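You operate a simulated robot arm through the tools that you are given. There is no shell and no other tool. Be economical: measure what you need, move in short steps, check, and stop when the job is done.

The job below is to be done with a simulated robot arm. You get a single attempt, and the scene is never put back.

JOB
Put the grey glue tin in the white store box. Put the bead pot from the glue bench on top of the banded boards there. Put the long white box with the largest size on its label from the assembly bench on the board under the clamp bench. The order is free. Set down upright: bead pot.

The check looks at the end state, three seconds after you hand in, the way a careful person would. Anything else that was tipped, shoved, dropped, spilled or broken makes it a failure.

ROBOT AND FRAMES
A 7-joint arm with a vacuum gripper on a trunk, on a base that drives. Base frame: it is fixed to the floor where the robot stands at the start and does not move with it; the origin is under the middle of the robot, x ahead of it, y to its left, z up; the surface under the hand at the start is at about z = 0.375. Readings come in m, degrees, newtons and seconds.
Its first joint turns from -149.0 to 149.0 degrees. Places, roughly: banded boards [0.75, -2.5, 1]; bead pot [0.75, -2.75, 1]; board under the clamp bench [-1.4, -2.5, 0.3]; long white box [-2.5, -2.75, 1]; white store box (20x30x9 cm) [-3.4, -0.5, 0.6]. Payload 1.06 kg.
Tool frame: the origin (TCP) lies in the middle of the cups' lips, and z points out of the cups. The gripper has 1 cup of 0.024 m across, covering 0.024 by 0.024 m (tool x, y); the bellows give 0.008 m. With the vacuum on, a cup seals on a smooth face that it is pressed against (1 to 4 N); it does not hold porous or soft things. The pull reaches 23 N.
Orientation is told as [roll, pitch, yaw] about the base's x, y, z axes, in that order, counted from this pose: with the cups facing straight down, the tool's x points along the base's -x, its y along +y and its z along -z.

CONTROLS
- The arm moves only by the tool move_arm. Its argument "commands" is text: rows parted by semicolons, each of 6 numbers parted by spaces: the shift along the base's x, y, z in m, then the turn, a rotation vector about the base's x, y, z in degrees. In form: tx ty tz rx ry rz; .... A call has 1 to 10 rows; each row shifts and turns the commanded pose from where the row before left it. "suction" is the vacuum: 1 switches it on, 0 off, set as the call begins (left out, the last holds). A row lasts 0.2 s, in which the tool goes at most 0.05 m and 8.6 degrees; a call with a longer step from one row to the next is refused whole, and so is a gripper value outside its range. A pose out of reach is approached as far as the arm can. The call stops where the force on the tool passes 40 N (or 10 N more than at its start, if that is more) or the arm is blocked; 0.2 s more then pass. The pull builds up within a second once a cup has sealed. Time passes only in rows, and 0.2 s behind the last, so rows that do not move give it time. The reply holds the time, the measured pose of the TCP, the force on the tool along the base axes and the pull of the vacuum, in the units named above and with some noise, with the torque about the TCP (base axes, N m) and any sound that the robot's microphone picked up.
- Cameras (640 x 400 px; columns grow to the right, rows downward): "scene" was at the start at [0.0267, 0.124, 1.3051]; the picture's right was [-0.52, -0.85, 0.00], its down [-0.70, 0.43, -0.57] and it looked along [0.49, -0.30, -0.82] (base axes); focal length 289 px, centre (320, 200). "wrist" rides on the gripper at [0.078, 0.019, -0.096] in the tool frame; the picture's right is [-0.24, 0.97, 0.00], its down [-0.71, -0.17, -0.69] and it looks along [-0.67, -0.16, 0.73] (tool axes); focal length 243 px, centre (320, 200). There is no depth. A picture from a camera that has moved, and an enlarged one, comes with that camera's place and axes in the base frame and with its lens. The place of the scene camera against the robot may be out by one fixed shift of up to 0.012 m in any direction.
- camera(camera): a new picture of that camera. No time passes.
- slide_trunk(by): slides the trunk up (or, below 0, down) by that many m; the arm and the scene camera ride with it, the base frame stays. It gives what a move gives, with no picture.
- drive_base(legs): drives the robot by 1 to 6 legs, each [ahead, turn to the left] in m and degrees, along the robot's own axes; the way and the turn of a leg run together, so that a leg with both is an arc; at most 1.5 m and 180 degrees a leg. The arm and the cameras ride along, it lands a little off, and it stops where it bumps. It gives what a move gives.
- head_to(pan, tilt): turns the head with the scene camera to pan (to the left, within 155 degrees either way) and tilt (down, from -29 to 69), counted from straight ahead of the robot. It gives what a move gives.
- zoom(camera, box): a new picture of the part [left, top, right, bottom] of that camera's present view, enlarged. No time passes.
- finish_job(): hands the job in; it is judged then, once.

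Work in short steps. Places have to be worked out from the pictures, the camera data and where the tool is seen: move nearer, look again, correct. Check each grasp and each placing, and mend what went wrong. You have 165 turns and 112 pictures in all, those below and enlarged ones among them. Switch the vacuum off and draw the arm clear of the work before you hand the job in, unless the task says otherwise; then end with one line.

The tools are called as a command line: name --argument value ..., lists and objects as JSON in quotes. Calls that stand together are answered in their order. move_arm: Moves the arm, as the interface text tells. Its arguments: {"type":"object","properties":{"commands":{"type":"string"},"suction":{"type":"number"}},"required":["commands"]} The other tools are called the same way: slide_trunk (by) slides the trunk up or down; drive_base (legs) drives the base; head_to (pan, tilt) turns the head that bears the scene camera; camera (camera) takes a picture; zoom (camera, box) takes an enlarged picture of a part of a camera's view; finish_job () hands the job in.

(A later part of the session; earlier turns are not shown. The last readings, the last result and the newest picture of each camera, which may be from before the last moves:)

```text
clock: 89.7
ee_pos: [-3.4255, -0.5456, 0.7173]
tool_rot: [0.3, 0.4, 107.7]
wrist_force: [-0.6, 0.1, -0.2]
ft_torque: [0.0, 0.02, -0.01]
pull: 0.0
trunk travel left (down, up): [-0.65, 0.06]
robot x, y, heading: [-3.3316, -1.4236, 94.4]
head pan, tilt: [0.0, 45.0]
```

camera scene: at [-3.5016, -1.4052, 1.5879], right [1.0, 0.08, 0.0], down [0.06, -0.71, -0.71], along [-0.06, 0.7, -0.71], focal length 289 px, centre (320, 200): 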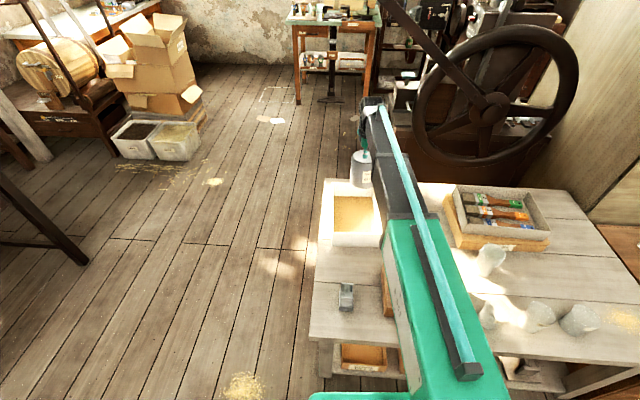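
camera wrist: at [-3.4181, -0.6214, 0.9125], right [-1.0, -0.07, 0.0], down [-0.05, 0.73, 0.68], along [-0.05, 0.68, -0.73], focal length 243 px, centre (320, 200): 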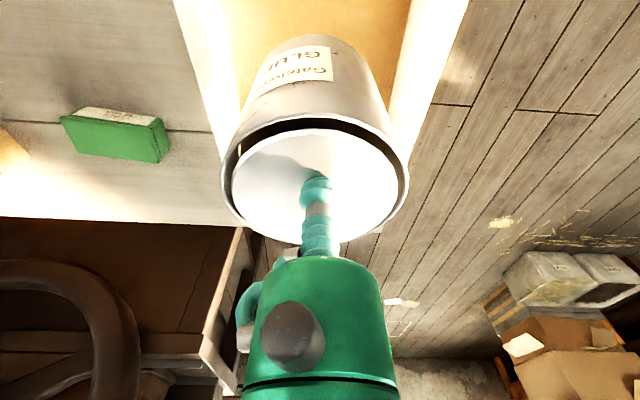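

Released. Lifting off slowly, then checking the tin.

move_arm --commands "0 0 0.01 0 0 0;0 0 0.02 0 0 0;0 0 0.04 0 0 0;0 0 0.045 0 0 0;0 0 0.045 0 0 0;0 -0.045 0.03 0 0 0;0 -0.045 0.02 0 0 0;0 -0.045 0 0 0 0;0 -0.045 0 0 0 0;0 -0.045 0 0 0 0"

camera --camera "scene"

camera --camera "wrist"

```text
refused: row 6 steps farther than a row can; nothing moved
```

```text
75 pictures are left
camera scene: at [-3.5016, -1.4059, 1.5879], right [1.0, 0.08, 0.0], down [0.06, -0.7, -0.71], along [-0.06, 0.7, -0.71], focal length 289 px, centre (320, 200)
```

scene: 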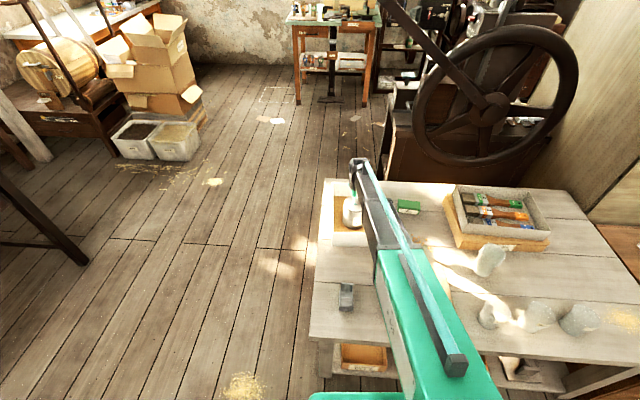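

```text
74 pictures are left
camera wrist: at [-3.4185, -0.6237, 0.8137], right [-1.0, -0.07, 0.0], down [-0.05, 0.73, 0.68], along [-0.05, 0.68, -0.73], focal length 243 px, centre (320, 200)
```

wrist: 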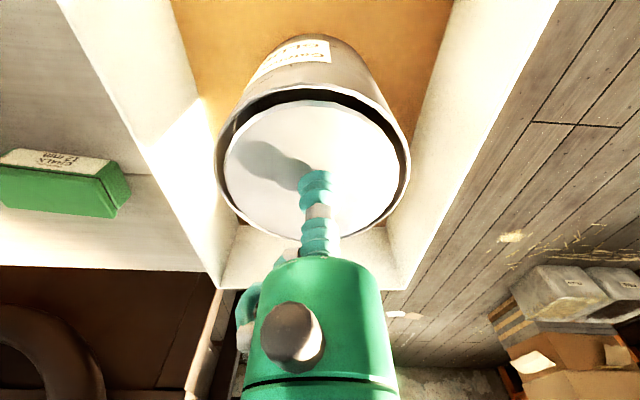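

The tin stands upright in the box. Lifting off with smaller rows.

move_arm --commands "0 0 0.01 0 0 0;0 0 0.02 0 0 0;0 0 0.045 0 0 0;0 0 0.045 0 0 0;0 0 0.045 0 0 0;0 0 0.045 0 0 0;0 -0.045 0 0 0 0;0 -0.045 0 0 0 0;0 -0.045 0 0 0 0;0 -0.045 0 0 0 0"

move_arm --commands "0 -0.045 0 0 0 0;0 -0.045 0 0 0 0;0 -0.045 0 0 0 0;0 -0.02 0 0 0 0"

zoom --camera "scene" --box '[290, 140, 450, 260]'

```text
clock: 91.9
ee_pos: [-3.4237, -0.7255, 0.93]
tool_rot: [0.0, 0.3, 107.6]
wrist_force: [0.6, 0.5, -0.4]
ft_torque: [-0.01, -0.02, -0.03]
pull: 0.0
trunk travel left (down, up): [-0.65, 0.06]
robot x, y, heading: [-3.3301, -1.423, 94.5]
head pan, tilt: [0.0, 45.0]
```

```text
clock: 92.9
ee_pos: [-3.4253, -0.8812, 0.9279]
tool_rot: [0.1, 0.5, 107.8]
wrist_force: [0.2, 0.2, 0.6]
ft_torque: [0.01, -0.01, 0.0]
pull: 0.1
trunk travel left (down, up): [-0.65, 0.06]
robot x, y, heading: [-3.3312, -1.4233, 94.4]
head pan, tilt: [0.0, 45.0]
```

```text
3.33 times, centred on (370, 200) of scene
camera zoom: at [-3.5015, -1.4061, 1.5879], right [1.0, 0.08, 0.0], down [0.06, -0.7, -0.71], along [-0.06, 0.71, -0.71], focal length 964 px, centre (153, 200)
```

zoom: 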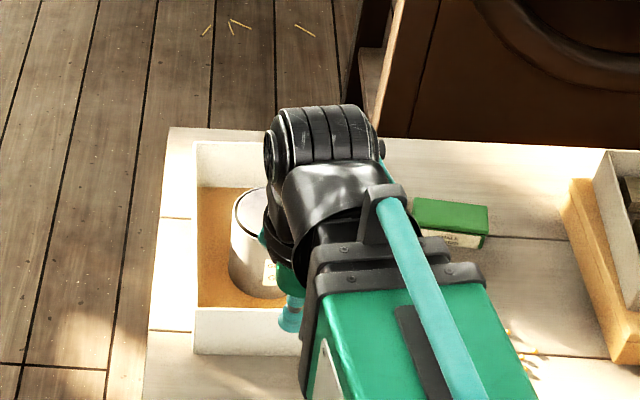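

Tin done. Next I'll raise the arm and drive to the assembly bench to read the labels on the long white boxes.

move_arm --commands "0 0 0.045 0 0 0;0 0 0.045 0 0 0;0 0 0.045 0 0 0;0 0 0.045 0 0 0;0 0 0.045 0 0 0"

drive_base --legs '[[0, -96], [0.85, 0], [0, -89]]'

head_to --pan 0 --tilt 35

camera --camera "scene"

```text
clock: 94.1
ee_pos: [-3.4223, -0.8789, 1.154]
tool_rot: [0.3, 0.4, 107.7]
wrist_force: [-0.3, -0.5, -0.3]
ft_torque: [0.0, 0.01, 0.01]
pull: 0.0
trunk travel left (down, up): [-0.65, 0.06]
robot x, y, heading: [-3.3306, -1.424, 94.2]
head pan, tilt: [0.0, 45.0]
```

```text
clock: 106.6
ee_pos: [-2.452, -2.0153, 1.1531]
tool_rot: [0.3, 0.4, -79.3]
wrist_force: [-0.2, 0.0, 0.0]
ft_torque: [0.03, 0.01, 0.0]
pull: 0.1
trunk travel left (down, up): [-0.65, 0.06]
robot x, y, heading: [-2.4802, -1.462, -92.8]
head pan, tilt: [0.0, 45.0]
```

```text
clock: 107.3
ee_pos: [-2.4532, -2.0163, 1.1543]
tool_rot: [0.2, 0.4, -79.4]
wrist_force: [0.2, 0.1, 0.4]
ft_torque: [0.0, 0.01, 0.0]
pull: 0.0
trunk travel left (down, up): [-0.65, 0.06]
robot x, y, heading: [-2.4755, -1.4658, -92.9]
head pan, tilt: [0.0, 35.0]
```

```text
72 pictures are left
camera scene: at [-2.3055, -1.5232, 1.6027], right [-1.0, 0.04, 0.0], down [0.03, 0.57, -0.82], along [-0.04, -0.82, -0.57], focal length 289 px, centre (320, 200)
```

scene: 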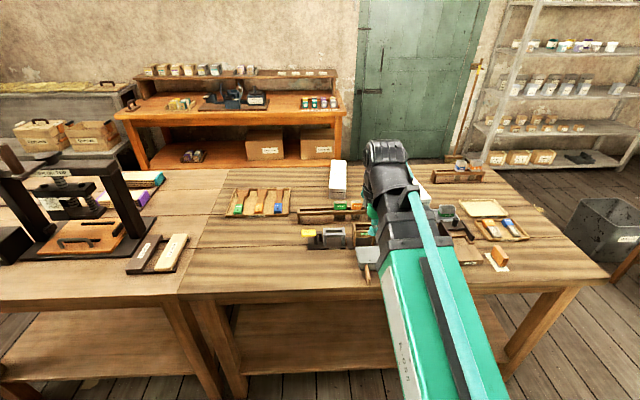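

One long white box is visible; the other is hidden behind the arm. I'll zoom, and use the wrist camera by reaching over the bench.

zoom --camera "scene" --box '[280, 150, 480, 280]'

camera --camera "wrist"

```text
3.08 times, centred on (380, 215) of scene
camera zoom: at [-2.3055, -1.5232, 1.6027], right [-1.0, 0.04, 0.0], down [0.03, 0.57, -0.82], along [-0.04, -0.82, -0.57], focal length 890 px, centre (135, 154)
```

zoom: 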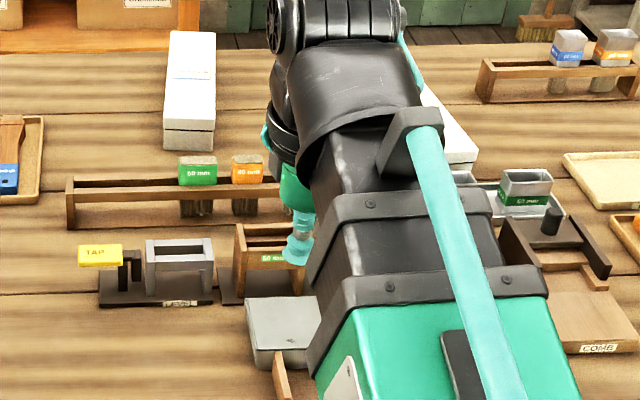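

```text
70 pictures are left
camera wrist: at [-2.4487, -1.9351, 1.2496], right [1.0, -0.05, 0.0], down [-0.04, -0.73, 0.68], along [-0.03, -0.68, -0.73], focal length 243 px, centre (320, 200)
```

wrist: 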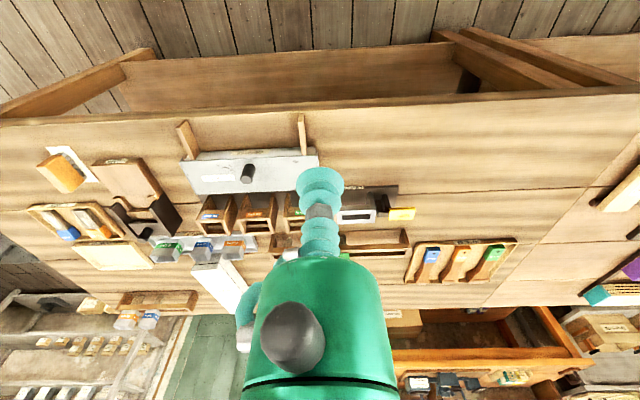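

The labels aren't readable yet. I'll swing the arm east, move closer to the bench, and look again.

move_arm --commands "0.045 0 0 0 0 0;0.045 0 0 0 0 0;0.045 0 0 0 0 0;0.045 0.01 0 0 0 0;0.045 0.01 0 0 0 0;0.045 0.01 0 0 0 0;0.045 0.02 0 0 0 0;0.045 0.02 0 0 0 0"

drive_base --legs '[[0.28, 0]]'

head_to --pan -10 --tilt 42

camera --camera "scene"

```text
clock: 109.1
ee_pos: [-2.0903, -1.949, 1.154]
tool_rot: [0.3, 0.3, -79.4]
wrist_force: [-0.8, 0.9, 0.3]
ft_torque: [-0.01, -0.02, 0.04]
pull: 0.2
trunk travel left (down, up): [-0.65, 0.06]
robot x, y, heading: [-2.4764, -1.4633, -92.3]
head pan, tilt: [0.0, 35.0]
```

```text
clock: 111.1
ee_pos: [-2.1025, -2.2308, 1.1548]
tool_rot: [0.3, 0.4, -79.2]
wrist_force: [-0.5, 0.2, -0.6]
ft_torque: [0.03, 0.02, 0.03]
pull: 0.0
trunk travel left (down, up): [-0.65, 0.06]
robot x, y, heading: [-2.4866, -1.7499, -92.4]
head pan, tilt: [0.0, 35.0]
```

```text
clock: 111.8
ee_pos: [-2.1018, -2.2306, 1.1548]
tool_rot: [0.3, 0.4, -79.2]
wrist_force: [-0.3, 0.2, -0.4]
ft_torque: [-0.04, 0.0, 0.02]
pull: 0.0
trunk travel left (down, up): [-0.65, 0.06]
robot x, y, heading: [-2.4884, -1.7444, -92.1]
head pan, tilt: [-10.0, 42.0]
```

```text
69 pictures are left
camera scene: at [-2.3315, -1.7989, 1.5923], right [-0.98, 0.21, 0.0], down [0.14, 0.65, -0.74], along [-0.16, -0.73, -0.67], focal length 289 px, centre (320, 200)
```

scene: 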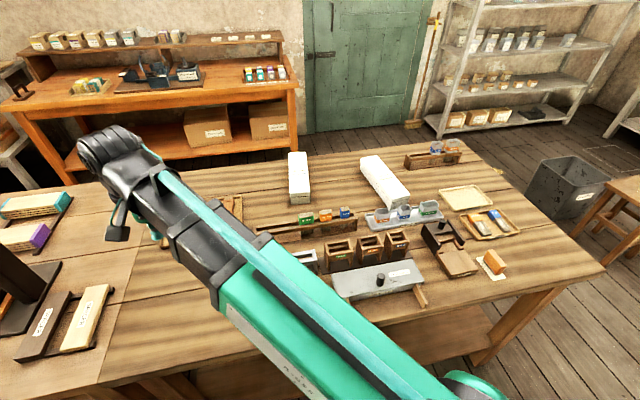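

Two long boxes are in view. Zooming to read their labels.

zoom --camera "scene" --box '[280, 145, 360, 215]'

zoom --camera "scene" --box '[350, 145, 430, 215]'

```text
5.71 times, centred on (320, 180) of scene
camera zoom: at [-2.3315, -1.7989, 1.5923], right [-0.98, 0.21, 0.0], down [0.14, 0.65, -0.74], along [-0.16, -0.73, -0.67], focal length 1653 px, centre (320, 314)
```

zoom: 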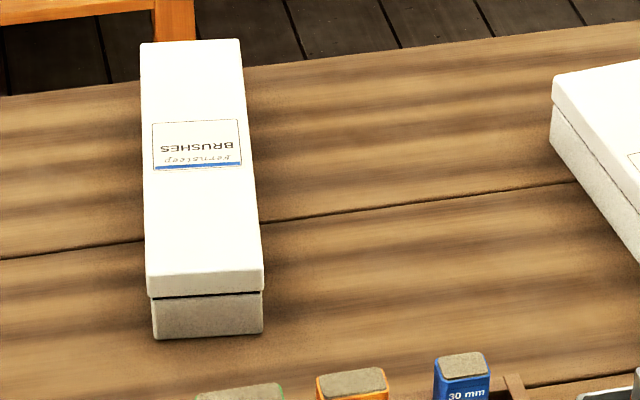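

```text
5.71 times, centred on (390, 180) of scene
camera zoom: at [-2.3315, -1.7989, 1.5923], right [-0.98, 0.21, 0.0], down [0.14, 0.65, -0.74], along [-0.16, -0.73, -0.67], focal length 1653 px, centre (-80, 314)
```

zoom: 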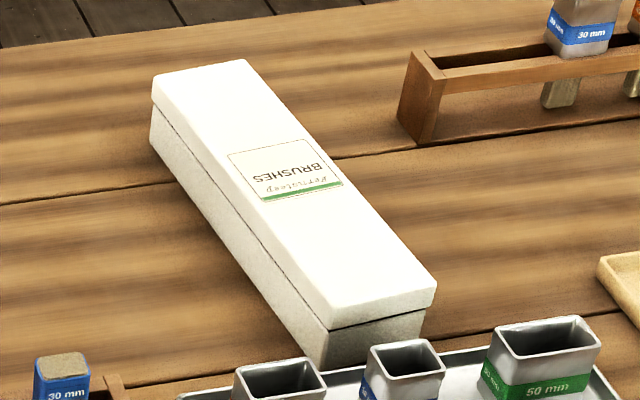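

The label's size isn't legible from here (one stripe blue, one green). Zooming tighter on each label.

zoom --camera "scene" --box '[295, 158, 315, 172]'

zoom --camera "scene" --box '[376, 166, 396, 180]'

```text
16.00 times, centred on (305, 165) of scene
camera zoom: at [-2.3315, -1.7989, 1.5923], right [-0.98, 0.21, 0.0], down [0.14, 0.65, -0.74], along [-0.16, -0.73, -0.67], focal length 4629 px, centre (560, 760)
```

zoom: 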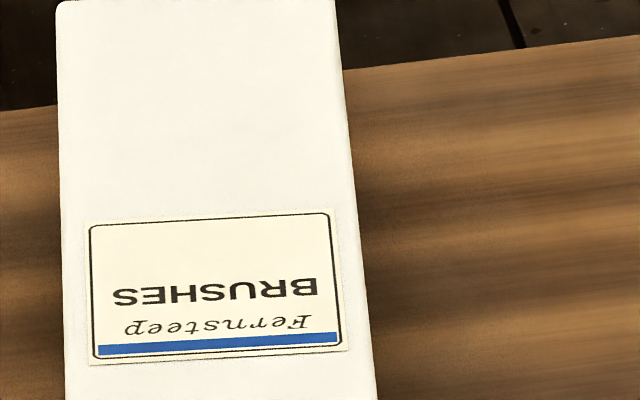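

```text
16.00 times, centred on (386, 173) of scene
camera zoom: at [-2.3315, -1.7989, 1.5923], right [-0.98, 0.21, 0.0], down [0.14, 0.65, -0.74], along [-0.16, -0.73, -0.67], focal length 4629 px, centre (-736, 632)
```

zoom: 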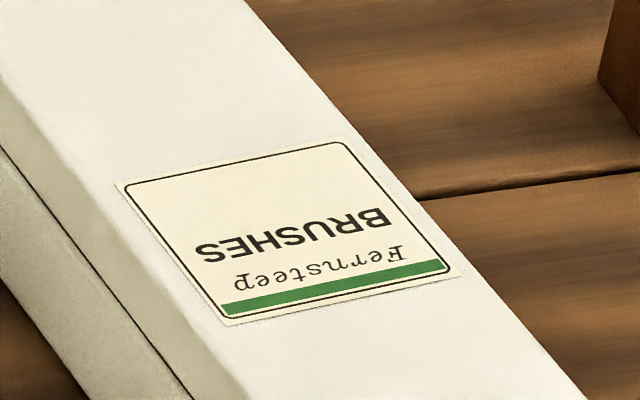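

The top labels show only maker and a colour stripe. I'll check the colour/size code on the bundles and trays, and swing the arm aside to see if there's a third box.

zoom --camera "scene" --box '[290, 195, 450, 285]'

head_to --pan 20 --tilt 40

camera --camera "scene"

```text
4.00 times, centred on (370, 240) of scene
camera zoom: at [-2.3315, -1.7989, 1.5923], right [-0.98, 0.21, 0.0], down [0.14, 0.65, -0.74], along [-0.16, -0.73, -0.67], focal length 1157 px, centre (120, 40)
```

zoom: 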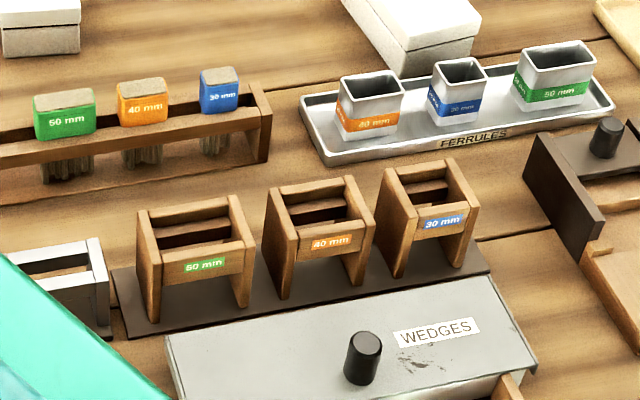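

```text
clock: 112.7
ee_pos: [-2.1024, -2.2295, 1.1536]
tool_rot: [0.2, 0.4, -79.2]
wrist_force: [-0.4, 1.3, -0.1]
ft_torque: [0.08, 0.0, 0.0]
pull: 0.1
trunk travel left (down, up): [-0.65, 0.06]
robot x, y, heading: [-2.4877, -1.7474, -92.4]
head pan, tilt: [20.0, 40.0]
```

```text
63 pictures are left
camera scene: at [-2.288, -1.7982, 1.5952], right [-0.95, -0.3, 0.0], down [-0.19, 0.61, -0.77], along [0.23, -0.73, -0.64], focal length 289 px, centre (320, 200)
```

scene: 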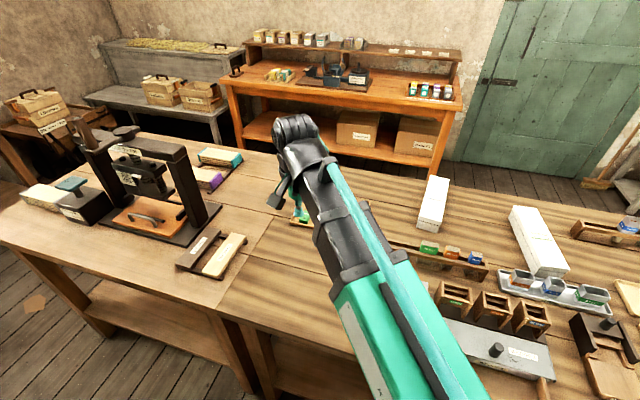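

Colour code is consistent everywhere: green = 50 mm, orange = 40, blue = 30, and there are just two long white boxes. The green-striped one should be the largest; I'll reposition nearer to it.

drive_base --legs '[[0, -85], [0.22, 0], [0, 87], [0.1, 0]]'

head_to --pan -15 --tilt 45

camera --camera "scene"

```text
clock: 122.5
ee_pos: [-2.2964, -2.3073, 1.1553]
tool_rot: [0.2, 0.4, -76.9]
wrist_force: [0.5, -1.3, 0.7]
ft_torque: [-0.01, -0.03, -0.01]
pull: 0.0
trunk travel left (down, up): [-0.65, 0.06]
robot x, y, heading: [-2.7085, -1.8431, -88.1]
head pan, tilt: [20.0, 40.0]
stopped in leg 4: the robot was blocked; the commanded pose is now the measured one
```

```text
clock: 123.5
ee_pos: [-2.2965, -2.3079, 1.1558]
tool_rot: [0.1, 0.4, -77.0]
wrist_force: [0.7, -0.2, 0.1]
ft_torque: [0.0, -0.01, 0.01]
pull: 0.1
trunk travel left (down, up): [-0.65, 0.06]
robot x, y, heading: [-2.7075, -1.8421, -88.1]
head pan, tilt: [-15.0, 45.0]
```

```text
62 pictures are left
camera scene: at [-2.5524, -1.8763, 1.5879], right [-0.97, 0.23, 0.0], down [0.16, 0.69, -0.71], along [-0.16, -0.69, -0.71], focal length 289 px, centre (320, 200)
```

scene: 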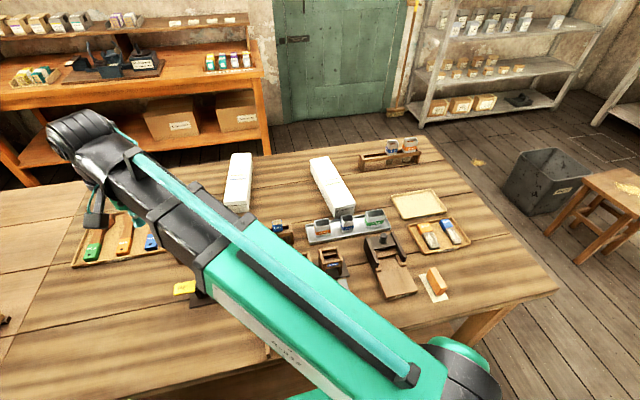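

The green-striped box's top centre triangulates to about (-2.75, -2.58, 0.93). I'll ease off the contact and bring the hand over it, still high.

drive_base --legs '[[-0.02, 0]]'

move_arm --commands "-0.04 -0.022 0 0 0 0;-0.04 -0.022 0 0 0 0;-0.04 -0.022 0 0 0 0;-0.04 -0.022 0 0 0 0;-0.04 -0.022 0 0 0 0;-0.04 -0.022 0 0 0 0;-0.04 -0.022 0 0 0 0;-0.04 -0.022 0 0 0 0;-0.04 -0.022 0 0 0 0;-0.04 -0.022 0 0 0 0"

move_arm --commands "-0.035 -0.022 -0.02 0 0 0;-0.02 -0.01 -0.04 0 0 0;0 0 -0.045 0 0 0;0 0 0 0 0 0"

camera --camera "wrist"

```text
clock: 124.3
ee_pos: [-2.2958, -2.2872, 1.1557]
tool_rot: [0.2, 0.4, -77.0]
wrist_force: [0.3, -0.4, 1.2]
ft_torque: [0.01, 0.01, -0.01]
pull: 0.0
trunk travel left (down, up): [-0.65, 0.06]
robot x, y, heading: [-2.7042, -1.8212, -88.0]
head pan, tilt: [-15.0, 45.0]
```

```text
clock: 126.5
ee_pos: [-2.6947, -2.5096, 1.1549]
tool_rot: [0.3, 0.4, -77.0]
wrist_force: [0.7, -0.6, 0.2]
ft_torque: [0.01, -0.02, 0.0]
pull: 0.1
trunk travel left (down, up): [-0.65, 0.06]
robot x, y, heading: [-2.7049, -1.8207, -88.2]
head pan, tilt: [-15.0, 45.0]
```

```text
clock: 127.5
ee_pos: [-2.7524, -2.54, 1.0483]
tool_rot: [0.1, 0.4, -77.0]
wrist_force: [0.4, -0.1, -0.9]
ft_torque: [0.0, -0.01, 0.01]
pull: 0.2
trunk travel left (down, up): [-0.65, 0.06]
robot x, y, heading: [-2.7067, -1.8206, -88.1]
head pan, tilt: [-15.0, 45.0]
```

```text
61 pictures are left
camera wrist: at [-2.7508, -2.4596, 1.1435], right [1.0, -0.01, 0.0], down [-0.01, -0.73, 0.68], along [-0.01, -0.68, -0.73], focal length 243 px, centre (320, 200)
```

wrist: 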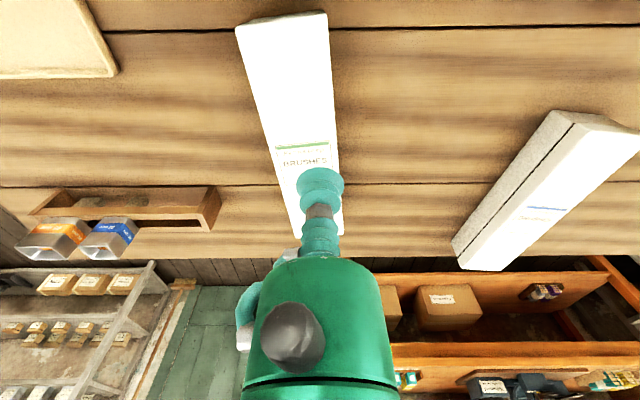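

I'll zoom the wrist view on the label once to look for a printed size.

zoom --camera "wrist" --box '[250, 120, 370, 195]'

move_arm --commands "0 -0.045 0 0 0 0;0 -0.045 0 0 0 0;0 -0.045 0 0 0 0;0.02 -0.02 0 0 0 0;0 0 0 0 0 0"

camera --camera "wrist"

```text
5.33 times, centred on (310, 158) of wrist
camera zoom: at [-2.7508, -2.4596, 1.1435], right [1.0, -0.01, 0.0], down [-0.01, -0.73, 0.68], along [-0.01, -0.68, -0.73], focal length 1294 px, centre (373, 427)
```

zoom: 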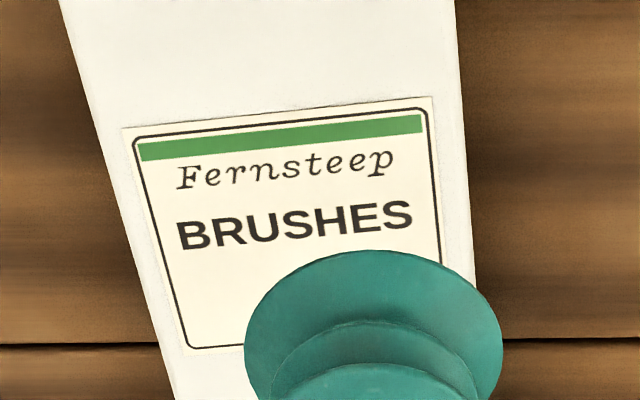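

```text
clock: 128.7
ee_pos: [-2.7311, -2.6956, 1.0496]
tool_rot: [0.2, 0.3, -77.0]
wrist_force: [-0.5, 0.3, 0.2]
ft_torque: [0.02, 0.01, 0.03]
pull: 0.0
trunk travel left (down, up): [-0.65, 0.06]
robot x, y, heading: [-2.7039, -1.819, -88.0]
head pan, tilt: [-15.0, 45.0]
```

```text
59 pictures are left
camera wrist: at [-2.7307, -2.6143, 1.1443], right [1.0, -0.01, 0.0], down [-0.01, -0.73, 0.68], along [-0.01, -0.68, -0.73], focal length 243 px, centre (320, 200)
```

wrist: 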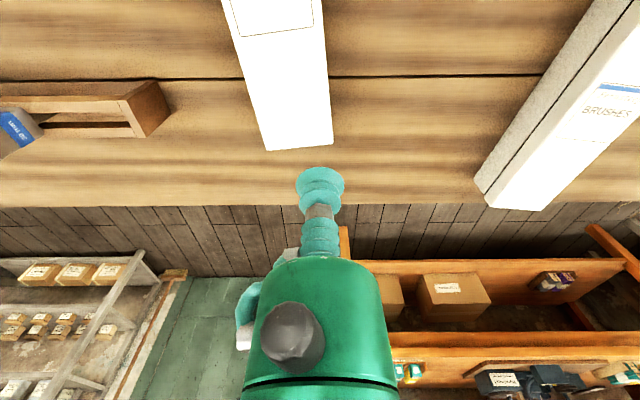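

The size is given by the stripe code only, so the green 50 mm box it is. Box centre is at about (-2.765, -2.607); I'll move above and descend with the vacuum on.

move_arm --commands "-0.017 0.044 0 0 0 0;-0.017 0.044 0 0 0 0;0 0 -0.03 0 0 0;0 0 -0.03 0 0 0;0 0 -0.02 0 0 0;0 0 0 0 0 0" --suction 1

camera --camera "wrist"

```text
clock: 130.1
ee_pos: [-2.7659, -2.6075, 0.969]
tool_rot: [0.2, 0.4, -77.0]
wrist_force: [0.2, 1.3, 0.8]
ft_torque: [0.01, 0.0, 0.04]
pull: 0.1
trunk travel left (down, up): [-0.65, 0.06]
robot x, y, heading: [-2.7066, -1.82, -88.0]
head pan, tilt: [-15.0, 45.0]
```

```text
58 pictures are left
camera wrist: at [-2.7647, -2.5268, 1.0646], right [1.0, -0.01, 0.0], down [-0.01, -0.73, 0.68], along [-0.01, -0.68, -0.73], focal length 243 px, centre (320, 200)
```

wrist: 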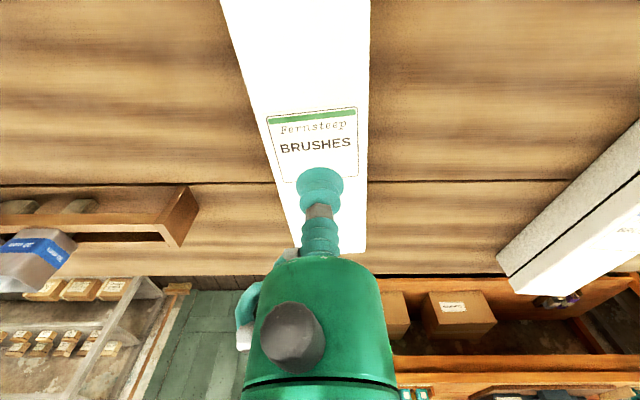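

Well aligned. Descending in small steps.

move_arm --commands "0 0 -0.01 0 0 0;0 0 -0.01 0 0 0;0 0 -0.005 0 0 0;0 0 -0.004 0 0 0;0 0 -0.004 0 0 0;0 0 0 0 0 0"

```text
clock: 131.5
ee_pos: [-2.7652, -2.6069, 0.9351]
tool_rot: [0.2, 0.3, -77.0]
wrist_force: [-0.5, -0.1, 0.3]
ft_torque: [-0.01, 0.01, 0.01]
pull: 0.1
trunk travel left (down, up): [-0.65, 0.06]
robot x, y, heading: [-2.7073, -1.8181, -88.2]
head pan, tilt: [-15.0, 45.0]
```

move_arm --commands "0 0 -0.004 0 0 0;0 0 -0.004 0 0 0;0 0 -0.004 0 0 0;0 0 0 0 0 0"

```text
clock: 132.5
ee_pos: [-2.765, -2.6069, 0.923]
tool_rot: [0.2, 0.3, -77.0]
wrist_force: [-0.8, -0.9, -0.5]
ft_torque: [0.0, 0.01, -0.01]
pull: 0.1
trunk travel left (down, up): [-0.65, 0.06]
robot x, y, heading: [-2.7025, -1.8229, -87.9]
head pan, tilt: [-15.0, 45.0]
```

Not touching yet; continuing down gently.

move_arm --commands "0 0 -0.004 0 0 0;0 0 -0.004 0 0 0;0 0 -0.004 0 0 0;0 0 -0.004 0 0 0;0 0 0 0 0 0"

camera --camera "wrist"

```text
clock: 133.7
ee_pos: [-2.7648, -2.6057, 0.9094]
tool_rot: [0.2, 0.3, -77.1]
wrist_force: [1.1, -3.4, 15.5]
ft_torque: [-0.07, 0.0, -0.03]
pull: 22.9
trunk travel left (down, up): [-0.65, 0.06]
robot x, y, heading: [-2.7044, -1.8203, -88.1]
head pan, tilt: [-15.0, 45.0]
```

```text
57 pictures are left
camera wrist: at [-2.7637, -2.5256, 1.0052], right [1.0, -0.01, 0.0], down [-0.01, -0.73, 0.68], along [-0.01, -0.68, -0.73], focal length 243 px, centre (320, 200)
```

wrist: 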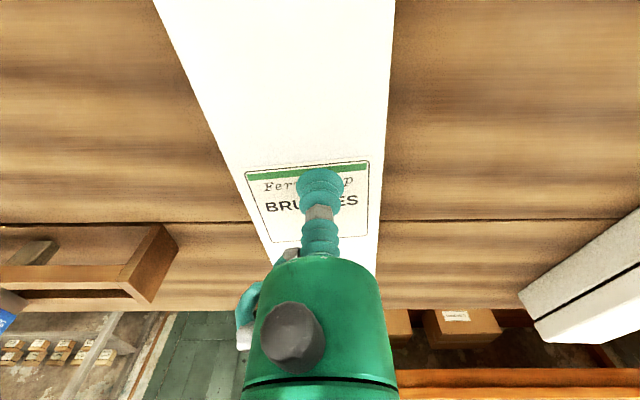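

Sealed near the centre. The box has a lid line, so I'll lift slowly and check the whole box comes up.

move_arm --commands "0 0 0.006 0 0 0;0 0 0.008 0 0 0;0 0 0.01 0 0 0;0 0 0.01 0 0 0;0 0 0 0 0 0"

zoom --camera "scene" --box '[220, 110, 460, 260]'

```text
clock: 134.9
ee_pos: [-2.7659, -2.6066, 0.941]
tool_rot: [0.3, 0.4, -77.0]
wrist_force: [-0.3, 1.1, -5.7]
ft_torque: [0.11, -0.02, 0.01]
pull: 22.9
trunk travel left (down, up): [-0.65, 0.06]
robot x, y, heading: [-2.7115, -1.8178, -88.3]
head pan, tilt: [-15.0, 45.0]
```

```text
2.67 times, centred on (340, 185) of scene
camera zoom: at [-2.5533, -1.8569, 1.5879], right [-0.97, 0.23, 0.0], down [0.16, 0.69, -0.71], along [-0.16, -0.69, -0.71], focal length 771 px, centre (267, 240)
```

zoom: 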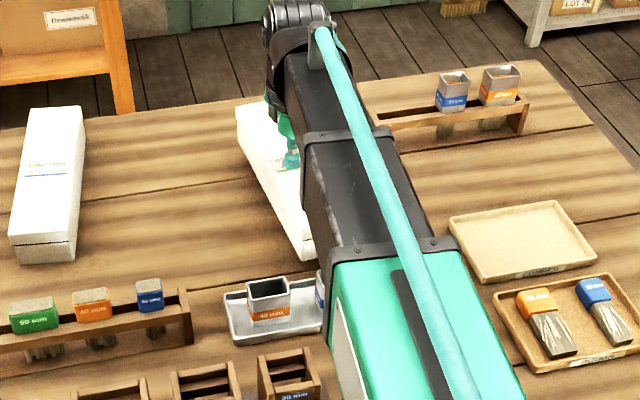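

The whole box is up (≈0.58 kg). Raising it clear of the ferrules, then backing away from the bench and retracting.

move_arm --commands "0 0 0.04 0 0 0;0 0 0.04 0 0 0;0 0 0.04 0 0 0;0 0 0.04 0 0 0;0 0 0.04 0 0 0;0 0 0 0 0 0"

drive_base --legs '[[-0.32, 0]]'

move_arm --commands "0.01 0.04 0 0 0 0;0.01 0.04 0 0 0 0;0.01 0.04 0 0 0 0;0.01 0.04 0 0 0 0;0.01 0.04 0 0 0 0;0.01 0.03 0 0 0 0;0 0 0 0 0 0"

camera --camera "scene"

```text
clock: 136.3
ee_pos: [-2.766, -2.6035, 1.1436]
tool_rot: [0.3, 0.5, -77.0]
wrist_force: [-0.2, 1.0, -6.0]
ft_torque: [0.07, -0.07, 0.0]
pull: 23.0
trunk travel left (down, up): [-0.65, 0.06]
robot x, y, heading: [-2.7071, -1.8216, -88.0]
head pan, tilt: [-15.0, 45.0]
```

```text
clock: 138.4
ee_pos: [-2.7769, -2.284, 1.1437]
tool_rot: [0.2, 0.4, -77.0]
wrist_force: [0.5, 1.1, -5.9]
ft_torque: [0.04, -0.01, -0.04]
pull: 23.1
trunk travel left (down, up): [-0.65, 0.06]
robot x, y, heading: [-2.7148, -1.5027, -87.9]
head pan, tilt: [-15.0, 45.0]
```

```text
clock: 140.0
ee_pos: [-2.7176, -2.0554, 1.1459]
tool_rot: [0.2, 0.4, -77.0]
wrist_force: [-0.4, 0.1, -4.8]
ft_torque: [0.07, -0.04, -0.01]
pull: 23.0
trunk travel left (down, up): [-0.65, 0.06]
robot x, y, heading: [-2.7173, -1.5054, -88.2]
head pan, tilt: [-15.0, 45.0]
```

```text
55 pictures are left
camera scene: at [-2.5639, -1.5379, 1.5879], right [-0.97, 0.23, 0.0], down [0.16, 0.69, -0.71], along [-0.16, -0.69, -0.71], focal length 289 px, centre (320, 200)
```

scene: 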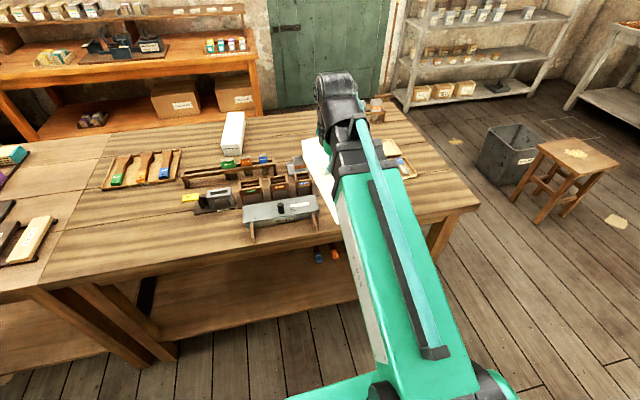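

Now I'll turn east, drive along the aisle to in front of the clamp bench, and look at its lower board.

drive_base --legs '[[0, 89], [1.25, 0]]'

head_to --pan -85 --tilt 42

camera --camera "scene"

```text
clock: 150.1
ee_pos: [-0.9121, -1.4884, 1.1453]
tool_rot: [0.2, 0.4, 12.5]
wrist_force: [0.1, 0.8, -5.7]
ft_torque: [-0.02, 0.07, -0.04]
pull: 22.7
trunk travel left (down, up): [-0.65, 0.06]
robot x, y, heading: [-1.4666, -1.4825, 1.2]
head pan, tilt: [-15.0, 45.0]
```

```text
clock: 151.5
ee_pos: [-0.9118, -1.4882, 1.145]
tool_rot: [0.2, 0.3, 12.4]
wrist_force: [0.0, 0.6, -6.4]
ft_torque: [-0.01, 0.06, 0.0]
pull: 23.7
trunk travel left (down, up): [-0.65, 0.06]
robot x, y, heading: [-1.4606, -1.482, 1.4]
head pan, tilt: [-85.0, 42.0]
```

```text
54 pictures are left
camera scene: at [-1.5018, -1.404, 1.5922], right [-0.99, -0.11, 0.0], down [-0.07, 0.66, -0.74], along [0.08, -0.74, -0.67], focal length 289 px, centre (320, 200)
```

scene: 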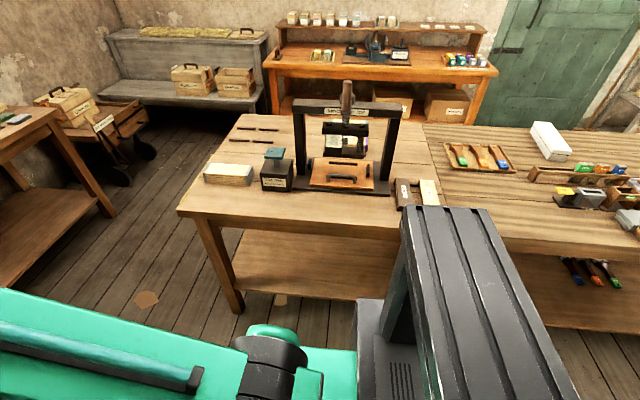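

The clamp bench's lower board is empty, front edge at about y = -2.13, z ≈ 0.3. I'll shift to x≈-1.3, turn to face it, and back up slightly so the box can be lowered in front of the bench.

drive_base --legs '[[0.13, 0], [0, -91], [-0.15, 0]]'

head_to --pan 0 --tilt 45

camera --camera "scene"

```text
clock: 157.6
ee_pos: [-1.3427, -1.8814, 1.1469]
tool_rot: [0.3, 0.5, -77.6]
wrist_force: [-1.3, 0.2, -5.4]
ft_torque: [0.06, -0.04, -0.01]
pull: 22.9
trunk travel left (down, up): [-0.65, 0.06]
robot x, y, heading: [-1.3372, -1.3272, -88.7]
head pan, tilt: [-85.0, 42.0]
```

```text
clock: 159.2
ee_pos: [-1.3433, -1.8819, 1.145]
tool_rot: [0.2, 0.5, -77.7]
wrist_force: [-0.5, -0.1, -6.5]
ft_torque: [0.08, -0.03, -0.03]
pull: 22.7
trunk travel left (down, up): [-0.65, 0.06]
robot x, y, heading: [-1.3385, -1.3285, -88.8]
head pan, tilt: [0.0, 45.0]
```

```text
53 pictures are left
camera scene: at [-1.1639, -1.3692, 1.5879], right [-1.0, -0.02, 0.0], down [-0.02, 0.71, -0.71], along [0.02, -0.71, -0.71], focal length 289 px, centre (320, 200)
```

scene: 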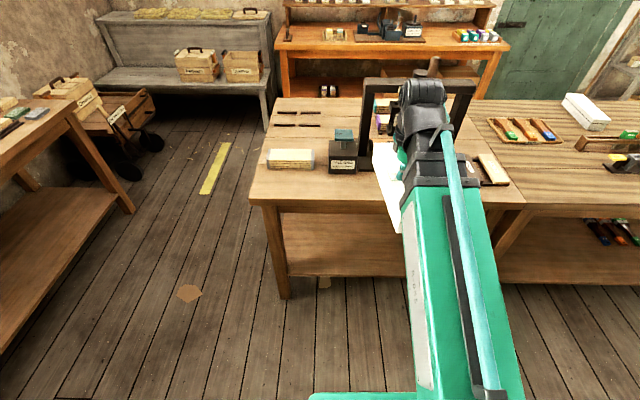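

The box's end is close to the bench-top edge, so I'll retract 6 cm and back up 5 cm more before lowering.

move_arm --commands "0 0.03 0 0 0 0;0 0.03 0 0 0 0;0 0 0 0 0 0"

drive_base --legs '[[-0.06, 0]]'

slide_trunk --by -0.4

camera --camera "scene"

```text
clock: 159.8
ee_pos: [-1.3448, -1.8313, 1.1475]
tool_rot: [0.1, 0.0, -77.5]
wrist_force: [0.9, -4.8, -11.7]
ft_torque: [0.09, 0.12, -0.13]
pull: 22.9
out of reach, approached as far as the arm can: row 2
trunk travel left (down, up): [-0.65, 0.06]
robot x, y, heading: [-1.339, -1.3281, -89.0]
head pan, tilt: [0.0, 45.0]
stopped in row 3: the force on the tool passed its limit at 48 N (the readings are from after the stop); the commanded pose is now the measured one
```

```text
clock: 160.8
ee_pos: [-1.344, -1.7729, 1.1496]
tool_rot: [0.1, -0.1, -77.6]
wrist_force: [-0.9, -10.9, -19.0]
ft_torque: [-0.03, 0.0, 0.01]
pull: 23.1
trunk travel left (down, up): [-0.65, 0.06]
robot x, y, heading: [-1.3358, -1.2713, -88.6]
head pan, tilt: [0.0, 45.0]
```

```text
clock: 164.6
ee_pos: [-1.3455, -1.7737, 0.7484]
tool_rot: [0.1, 0.0, -77.6]
wrist_force: [-0.2, -8.9, -13.9]
ft_torque: [0.31, 0.01, -0.06]
pull: 22.5
trunk travel left (down, up): [-0.25, 0.46]
robot x, y, heading: [-1.338, -1.2698, -88.8]
head pan, tilt: [0.0, 45.0]
```

```text
52 pictures are left
camera scene: at [-1.1652, -1.3106, 1.1879], right [-1.0, -0.02, 0.0], down [-0.02, 0.71, -0.71], along [0.02, -0.71, -0.71], focal length 289 px, centre (320, 200)
```

scene: 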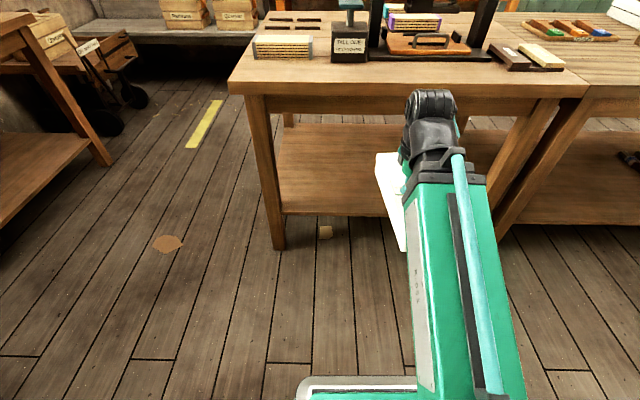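

The box's near end is pressing on the arm itself. I'll extend 5 cm to relieve that, and lower the box at the same time.

move_arm --commands "0 -0.02 0 0 0 0;0 -0.02 0 0 0 0;0 -0.02 -0.02 0 0 0;0 0 -0.03 0 0 0;0 0 -0.03 0 0 0;0 0 0 0 0 0"

camera --camera "wrist"

```text
clock: 166.0
ee_pos: [-1.3456, -1.833, 0.6684]
tool_rot: [0.2, 0.1, -77.5]
wrist_force: [0.7, -0.1, -5.8]
ft_torque: [0.06, -0.02, 0.01]
pull: 23.2
trunk travel left (down, up): [-0.25, 0.46]
robot x, y, heading: [-1.3381, -1.2701, -88.7]
head pan, tilt: [0.0, 45.0]
```

```text
51 pictures are left
camera wrist: at [-1.3436, -1.7515, 0.7635], right [1.0, -0.02, 0.0], down [-0.02, -0.73, 0.69], along [-0.01, -0.69, -0.73], focal length 243 px, centre (320, 200)
```

wrist: 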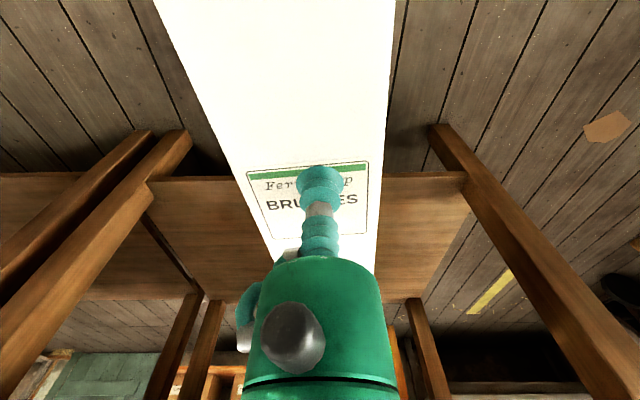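

Free again, box level. Shelf spans y≈-2.12 to -2.78. I'll lower the trunk further, bring the box to about z 0.44 and extend under the bench.

slide_trunk --by -0.15

move_arm --commands "0 -0.01 -0.03 0 0 0;0 -0.02 -0.03 0 0 0;0 -0.04 -0.02 0 0 0;0 -0.045 0 0 0 0;0 -0.045 0 0 0 0;0 -0.045 0 0 0 0;0 -0.045 0 0 0 0;0 0 0 0 0 0"

camera --camera "scene"

camera --camera "wrist"

```text
clock: 167.8
ee_pos: [-1.3458, -1.8329, 0.5184]
tool_rot: [0.0, 0.0, -77.7]
wrist_force: [-0.7, 0.7, -6.5]
ft_torque: [0.08, -0.05, 0.04]
pull: 22.8
trunk travel left (down, up): [-0.1, 0.61]
robot x, y, heading: [-1.3367, -1.2721, -88.7]
head pan, tilt: [0.0, 45.0]
```

```text
clock: 169.6
ee_pos: [-1.3479, -2.0818, 0.4372]
tool_rot: [0.1, 0.1, -77.6]
wrist_force: [0.4, 1.0, -5.3]
ft_torque: [0.09, 0.01, -0.02]
pull: 22.9
trunk travel left (down, up): [-0.1, 0.61]
robot x, y, heading: [-1.3405, -1.2719, -88.8]
head pan, tilt: [0.0, 45.0]
```

```text
50 pictures are left
camera scene: at [-1.1652, -1.3107, 1.0379], right [-1.0, -0.02, 0.0], down [-0.02, 0.71, -0.71], along [0.02, -0.71, -0.71], focal length 289 px, centre (320, 200)
```

scene: 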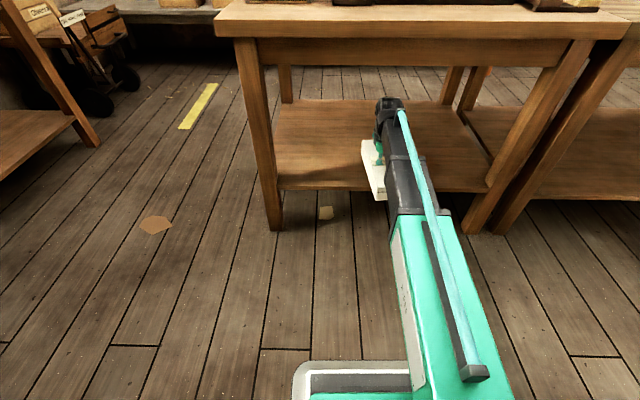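

```text
49 pictures are left
camera wrist: at [-1.346, -2.0004, 0.5317], right [1.0, -0.02, 0.0], down [-0.02, -0.73, 0.68], along [-0.01, -0.68, -0.73], focal length 243 px, centre (320, 200)
```

wrist: 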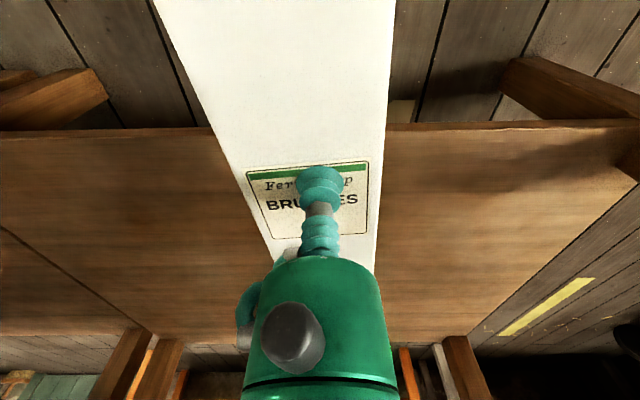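

The forearm lies flat and well below the apron (z≈0.75). Driving forward 0.34 m to bring the box over the board.

drive_base --legs '[[0.34, 0]]'

camera --camera "wrist"

```text
clock: 171.8
ee_pos: [-1.3441, -2.4191, 0.4371]
tool_rot: [0.1, 0.0, -77.8]
wrist_force: [0.6, 0.1, -5.2]
ft_torque: [0.09, -0.01, -0.01]
pull: 23.0
trunk travel left (down, up): [-0.1, 0.61]
robot x, y, heading: [-1.3337, -1.6108, -89.0]
head pan, tilt: [0.0, 45.0]
```

```text
48 pictures are left
camera wrist: at [-1.3413, -2.3377, 0.5317], right [1.0, -0.02, 0.0], down [-0.02, -0.73, 0.68], along [-0.01, -0.68, -0.73], focal length 243 px, centre (320, 200)
```

wrist: 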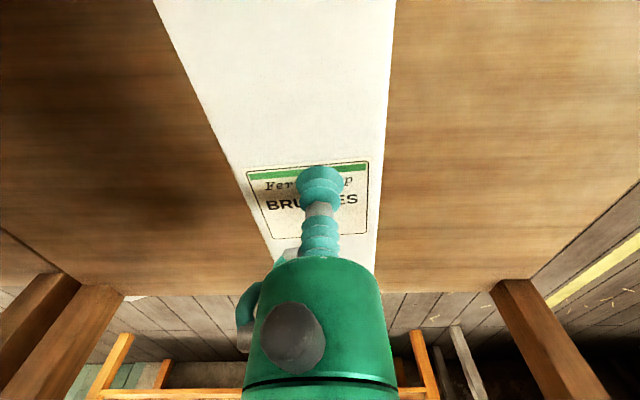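

The box is fully over the board. Lowering in steps until it touches.

move_arm --commands "0 0 -0.015 0 0 0;0 0 -0.015 0 0 0;0 0 -0.008 0 0 0;0 0 -0.005 0 0 0;0 0 -0.004 0 0 0;0 0 -0.004 0 0 0;0 0 -0.004 0 0 0;0 0 0 0 0 0"

```text
clock: 173.6
ee_pos: [-1.3449, -2.4188, 0.3798]
tool_rot: [0.1, 0.0, -77.8]
wrist_force: [0.1, 0.5, -5.6]
ft_torque: [0.07, -0.03, -0.02]
pull: 22.9
trunk travel left (down, up): [-0.1, 0.61]
robot x, y, heading: [-1.3304, -1.6081, -89.0]
head pan, tilt: [0.0, 45.0]
```

move_arm --commands "0 0 -0.004 0 0 0;0 0 -0.004 0 0 0;0 0 -0.004 0 0 0;0 0 0 0 0 0"

camera --camera "scene"

```text
clock: 174.6
ee_pos: [-1.3436, -2.4189, 0.3685]
tool_rot: [0.1, 0.0, -77.8]
wrist_force: [0.5, -0.2, -5.5]
ft_torque: [0.07, -0.04, 0.03]
pull: 22.9
trunk travel left (down, up): [-0.1, 0.61]
robot x, y, heading: [-1.3326, -1.6103, -88.7]
head pan, tilt: [0.0, 45.0]
```

```text
47 pictures are left
camera scene: at [-1.1581, -1.6487, 1.0379], right [-1.0, -0.02, 0.0], down [-0.01, 0.71, -0.71], along [0.01, -0.71, -0.71], focal length 289 px, centre (320, 200)
```

scene: 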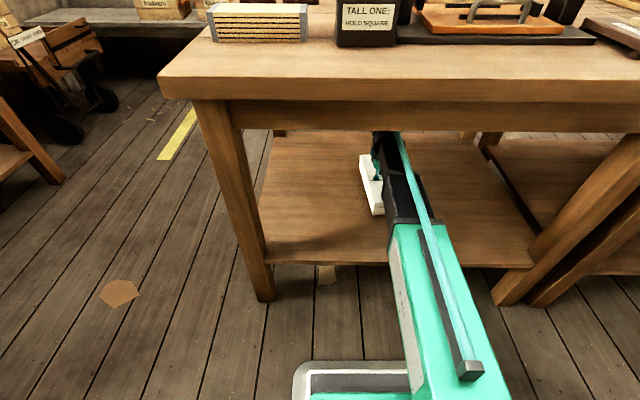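

Continuing down; box is just above the board.

move_arm --commands "0 0 -0.003 0 0 0;0 0 -0.003 0 0 0;0 0 -0.003 0 0 0;0 0 0 0 0 0"

```text
clock: 175.6
ee_pos: [-1.3444, -2.419, 0.3582]
tool_rot: [0.1, 0.0, -77.8]
wrist_force: [0.7, 0.0, -7.2]
ft_torque: [0.09, -0.03, 0.02]
pull: 22.6
trunk travel left (down, up): [-0.1, 0.61]
robot x, y, heading: [-1.3295, -1.6073, -89.0]
head pan, tilt: [0.0, 45.0]
```

move_arm --commands "0 0 -0.003 0 0 0;0 0 -0.003 0 0 0;0 0 -0.003 0 0 0;0 0 0 0 0 0"

zoom --camera "scene" --box '[320, 120, 440, 220]'

```text
clock: 176.6
ee_pos: [-1.3452, -2.4191, 0.3506]
tool_rot: [0.0, 0.1, -77.8]
wrist_force: [0.2, 1.0, -5.8]
ft_torque: [0.07, -0.02, 0.01]
pull: 22.5
trunk travel left (down, up): [-0.1, 0.61]
robot x, y, heading: [-1.3296, -1.6128, -89.1]
head pan, tilt: [0.0, 45.0]
```

```text
4.00 times, centred on (380, 170) of scene
camera zoom: at [-1.1581, -1.6487, 1.0379], right [-1.0, -0.02, 0.0], down [-0.01, 0.71, -0.71], along [0.01, -0.71, -0.71], focal length 1157 px, centre (80, 320)
```

zoom: 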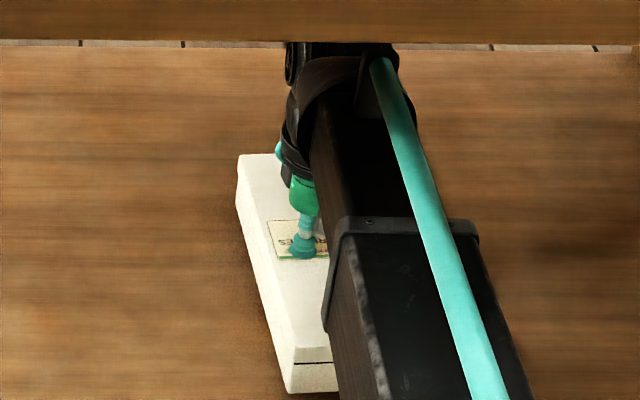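

Still hanging; a bit further.

move_arm --commands "0 0 -0.003 0 0 0;0 0 -0.003 0 0 0;0 0 -0.003 0 0 0;0 0 0 0 0 0"

```text
clock: 177.6
ee_pos: [-1.344, -2.4189, 0.3426]
tool_rot: [0.2, 0.0, -77.8]
wrist_force: [-0.4, 0.4, -4.6]
ft_torque: [-0.12, 0.03, 0.06]
pull: 22.9
trunk travel left (down, up): [-0.1, 0.61]
robot x, y, heading: [-1.3298, -1.607, -88.7]
head pan, tilt: [0.0, 45.0]
```

Torque is changing: first contact. One more small step.

move_arm --commands "0 0 -0.002 0 0 0;0 0 0 0 0 0"

```text
clock: 178.2
ee_pos: [-1.343, -2.4184, 0.3419]
tool_rot: [0.0, -0.1, -77.8]
wrist_force: [2.2, 0.3, 2.3]
ft_torque: [-0.16, 0.09, -0.03]
pull: 22.9
trunk travel left (down, up): [-0.1, 0.61]
robot x, y, heading: [-1.3308, -1.6126, -88.9]
head pan, tilt: [0.0, 45.0]
```

The box is on the board. Releasing the vacuum.

move_arm --commands "0 0 0 0 0 0;0 0 0 0 0 0;0 0 0 0 0 0;0 0 0 0 0 0;0 0 0 0 0 0" --suction 0

move_arm --commands "0 0 0.005 0 0 0;0 0 0.01 0 0 0;0 0 0.02 0 0 0;0 0 0.03 0 0 0;0 0 0 0 0 0"

camera --camera "wrist"

```text
clock: 179.4
ee_pos: [-1.3443, -2.4187, 0.3396]
tool_rot: [0.1, 0.0, -77.8]
wrist_force: [-0.4, -0.4, 0.6]
ft_torque: [0.02, 0.01, 0.03]
pull: 0.1
trunk travel left (down, up): [-0.1, 0.61]
robot x, y, heading: [-1.3312, -1.611, -88.6]
head pan, tilt: [0.0, 45.0]
```

```text
clock: 180.6
ee_pos: [-1.344, -2.4204, 0.405]
tool_rot: [0.1, 0.0, -77.8]
wrist_force: [0.2, 0.1, 0.3]
ft_torque: [-0.01, 0.05, -0.04]
pull: 0.1
trunk travel left (down, up): [-0.1, 0.61]
robot x, y, heading: [-1.3326, -1.6082, -89.2]
head pan, tilt: [0.0, 45.0]
```

```text
45 pictures are left
camera wrist: at [-1.3415, -2.3388, 0.5008], right [1.0, -0.02, 0.0], down [-0.02, -0.73, 0.69], along [-0.01, -0.69, -0.73], focal length 243 px, centre (320, 200)
```

wrist: 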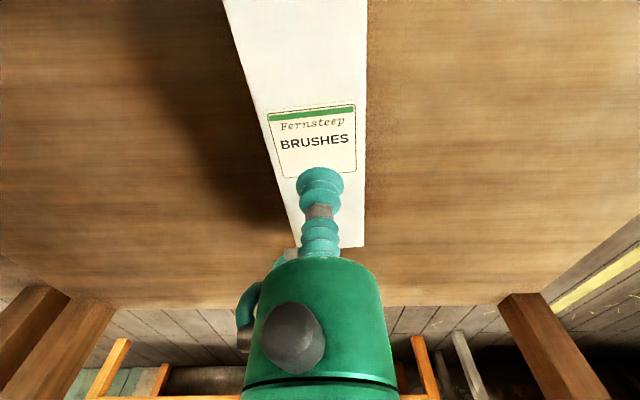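

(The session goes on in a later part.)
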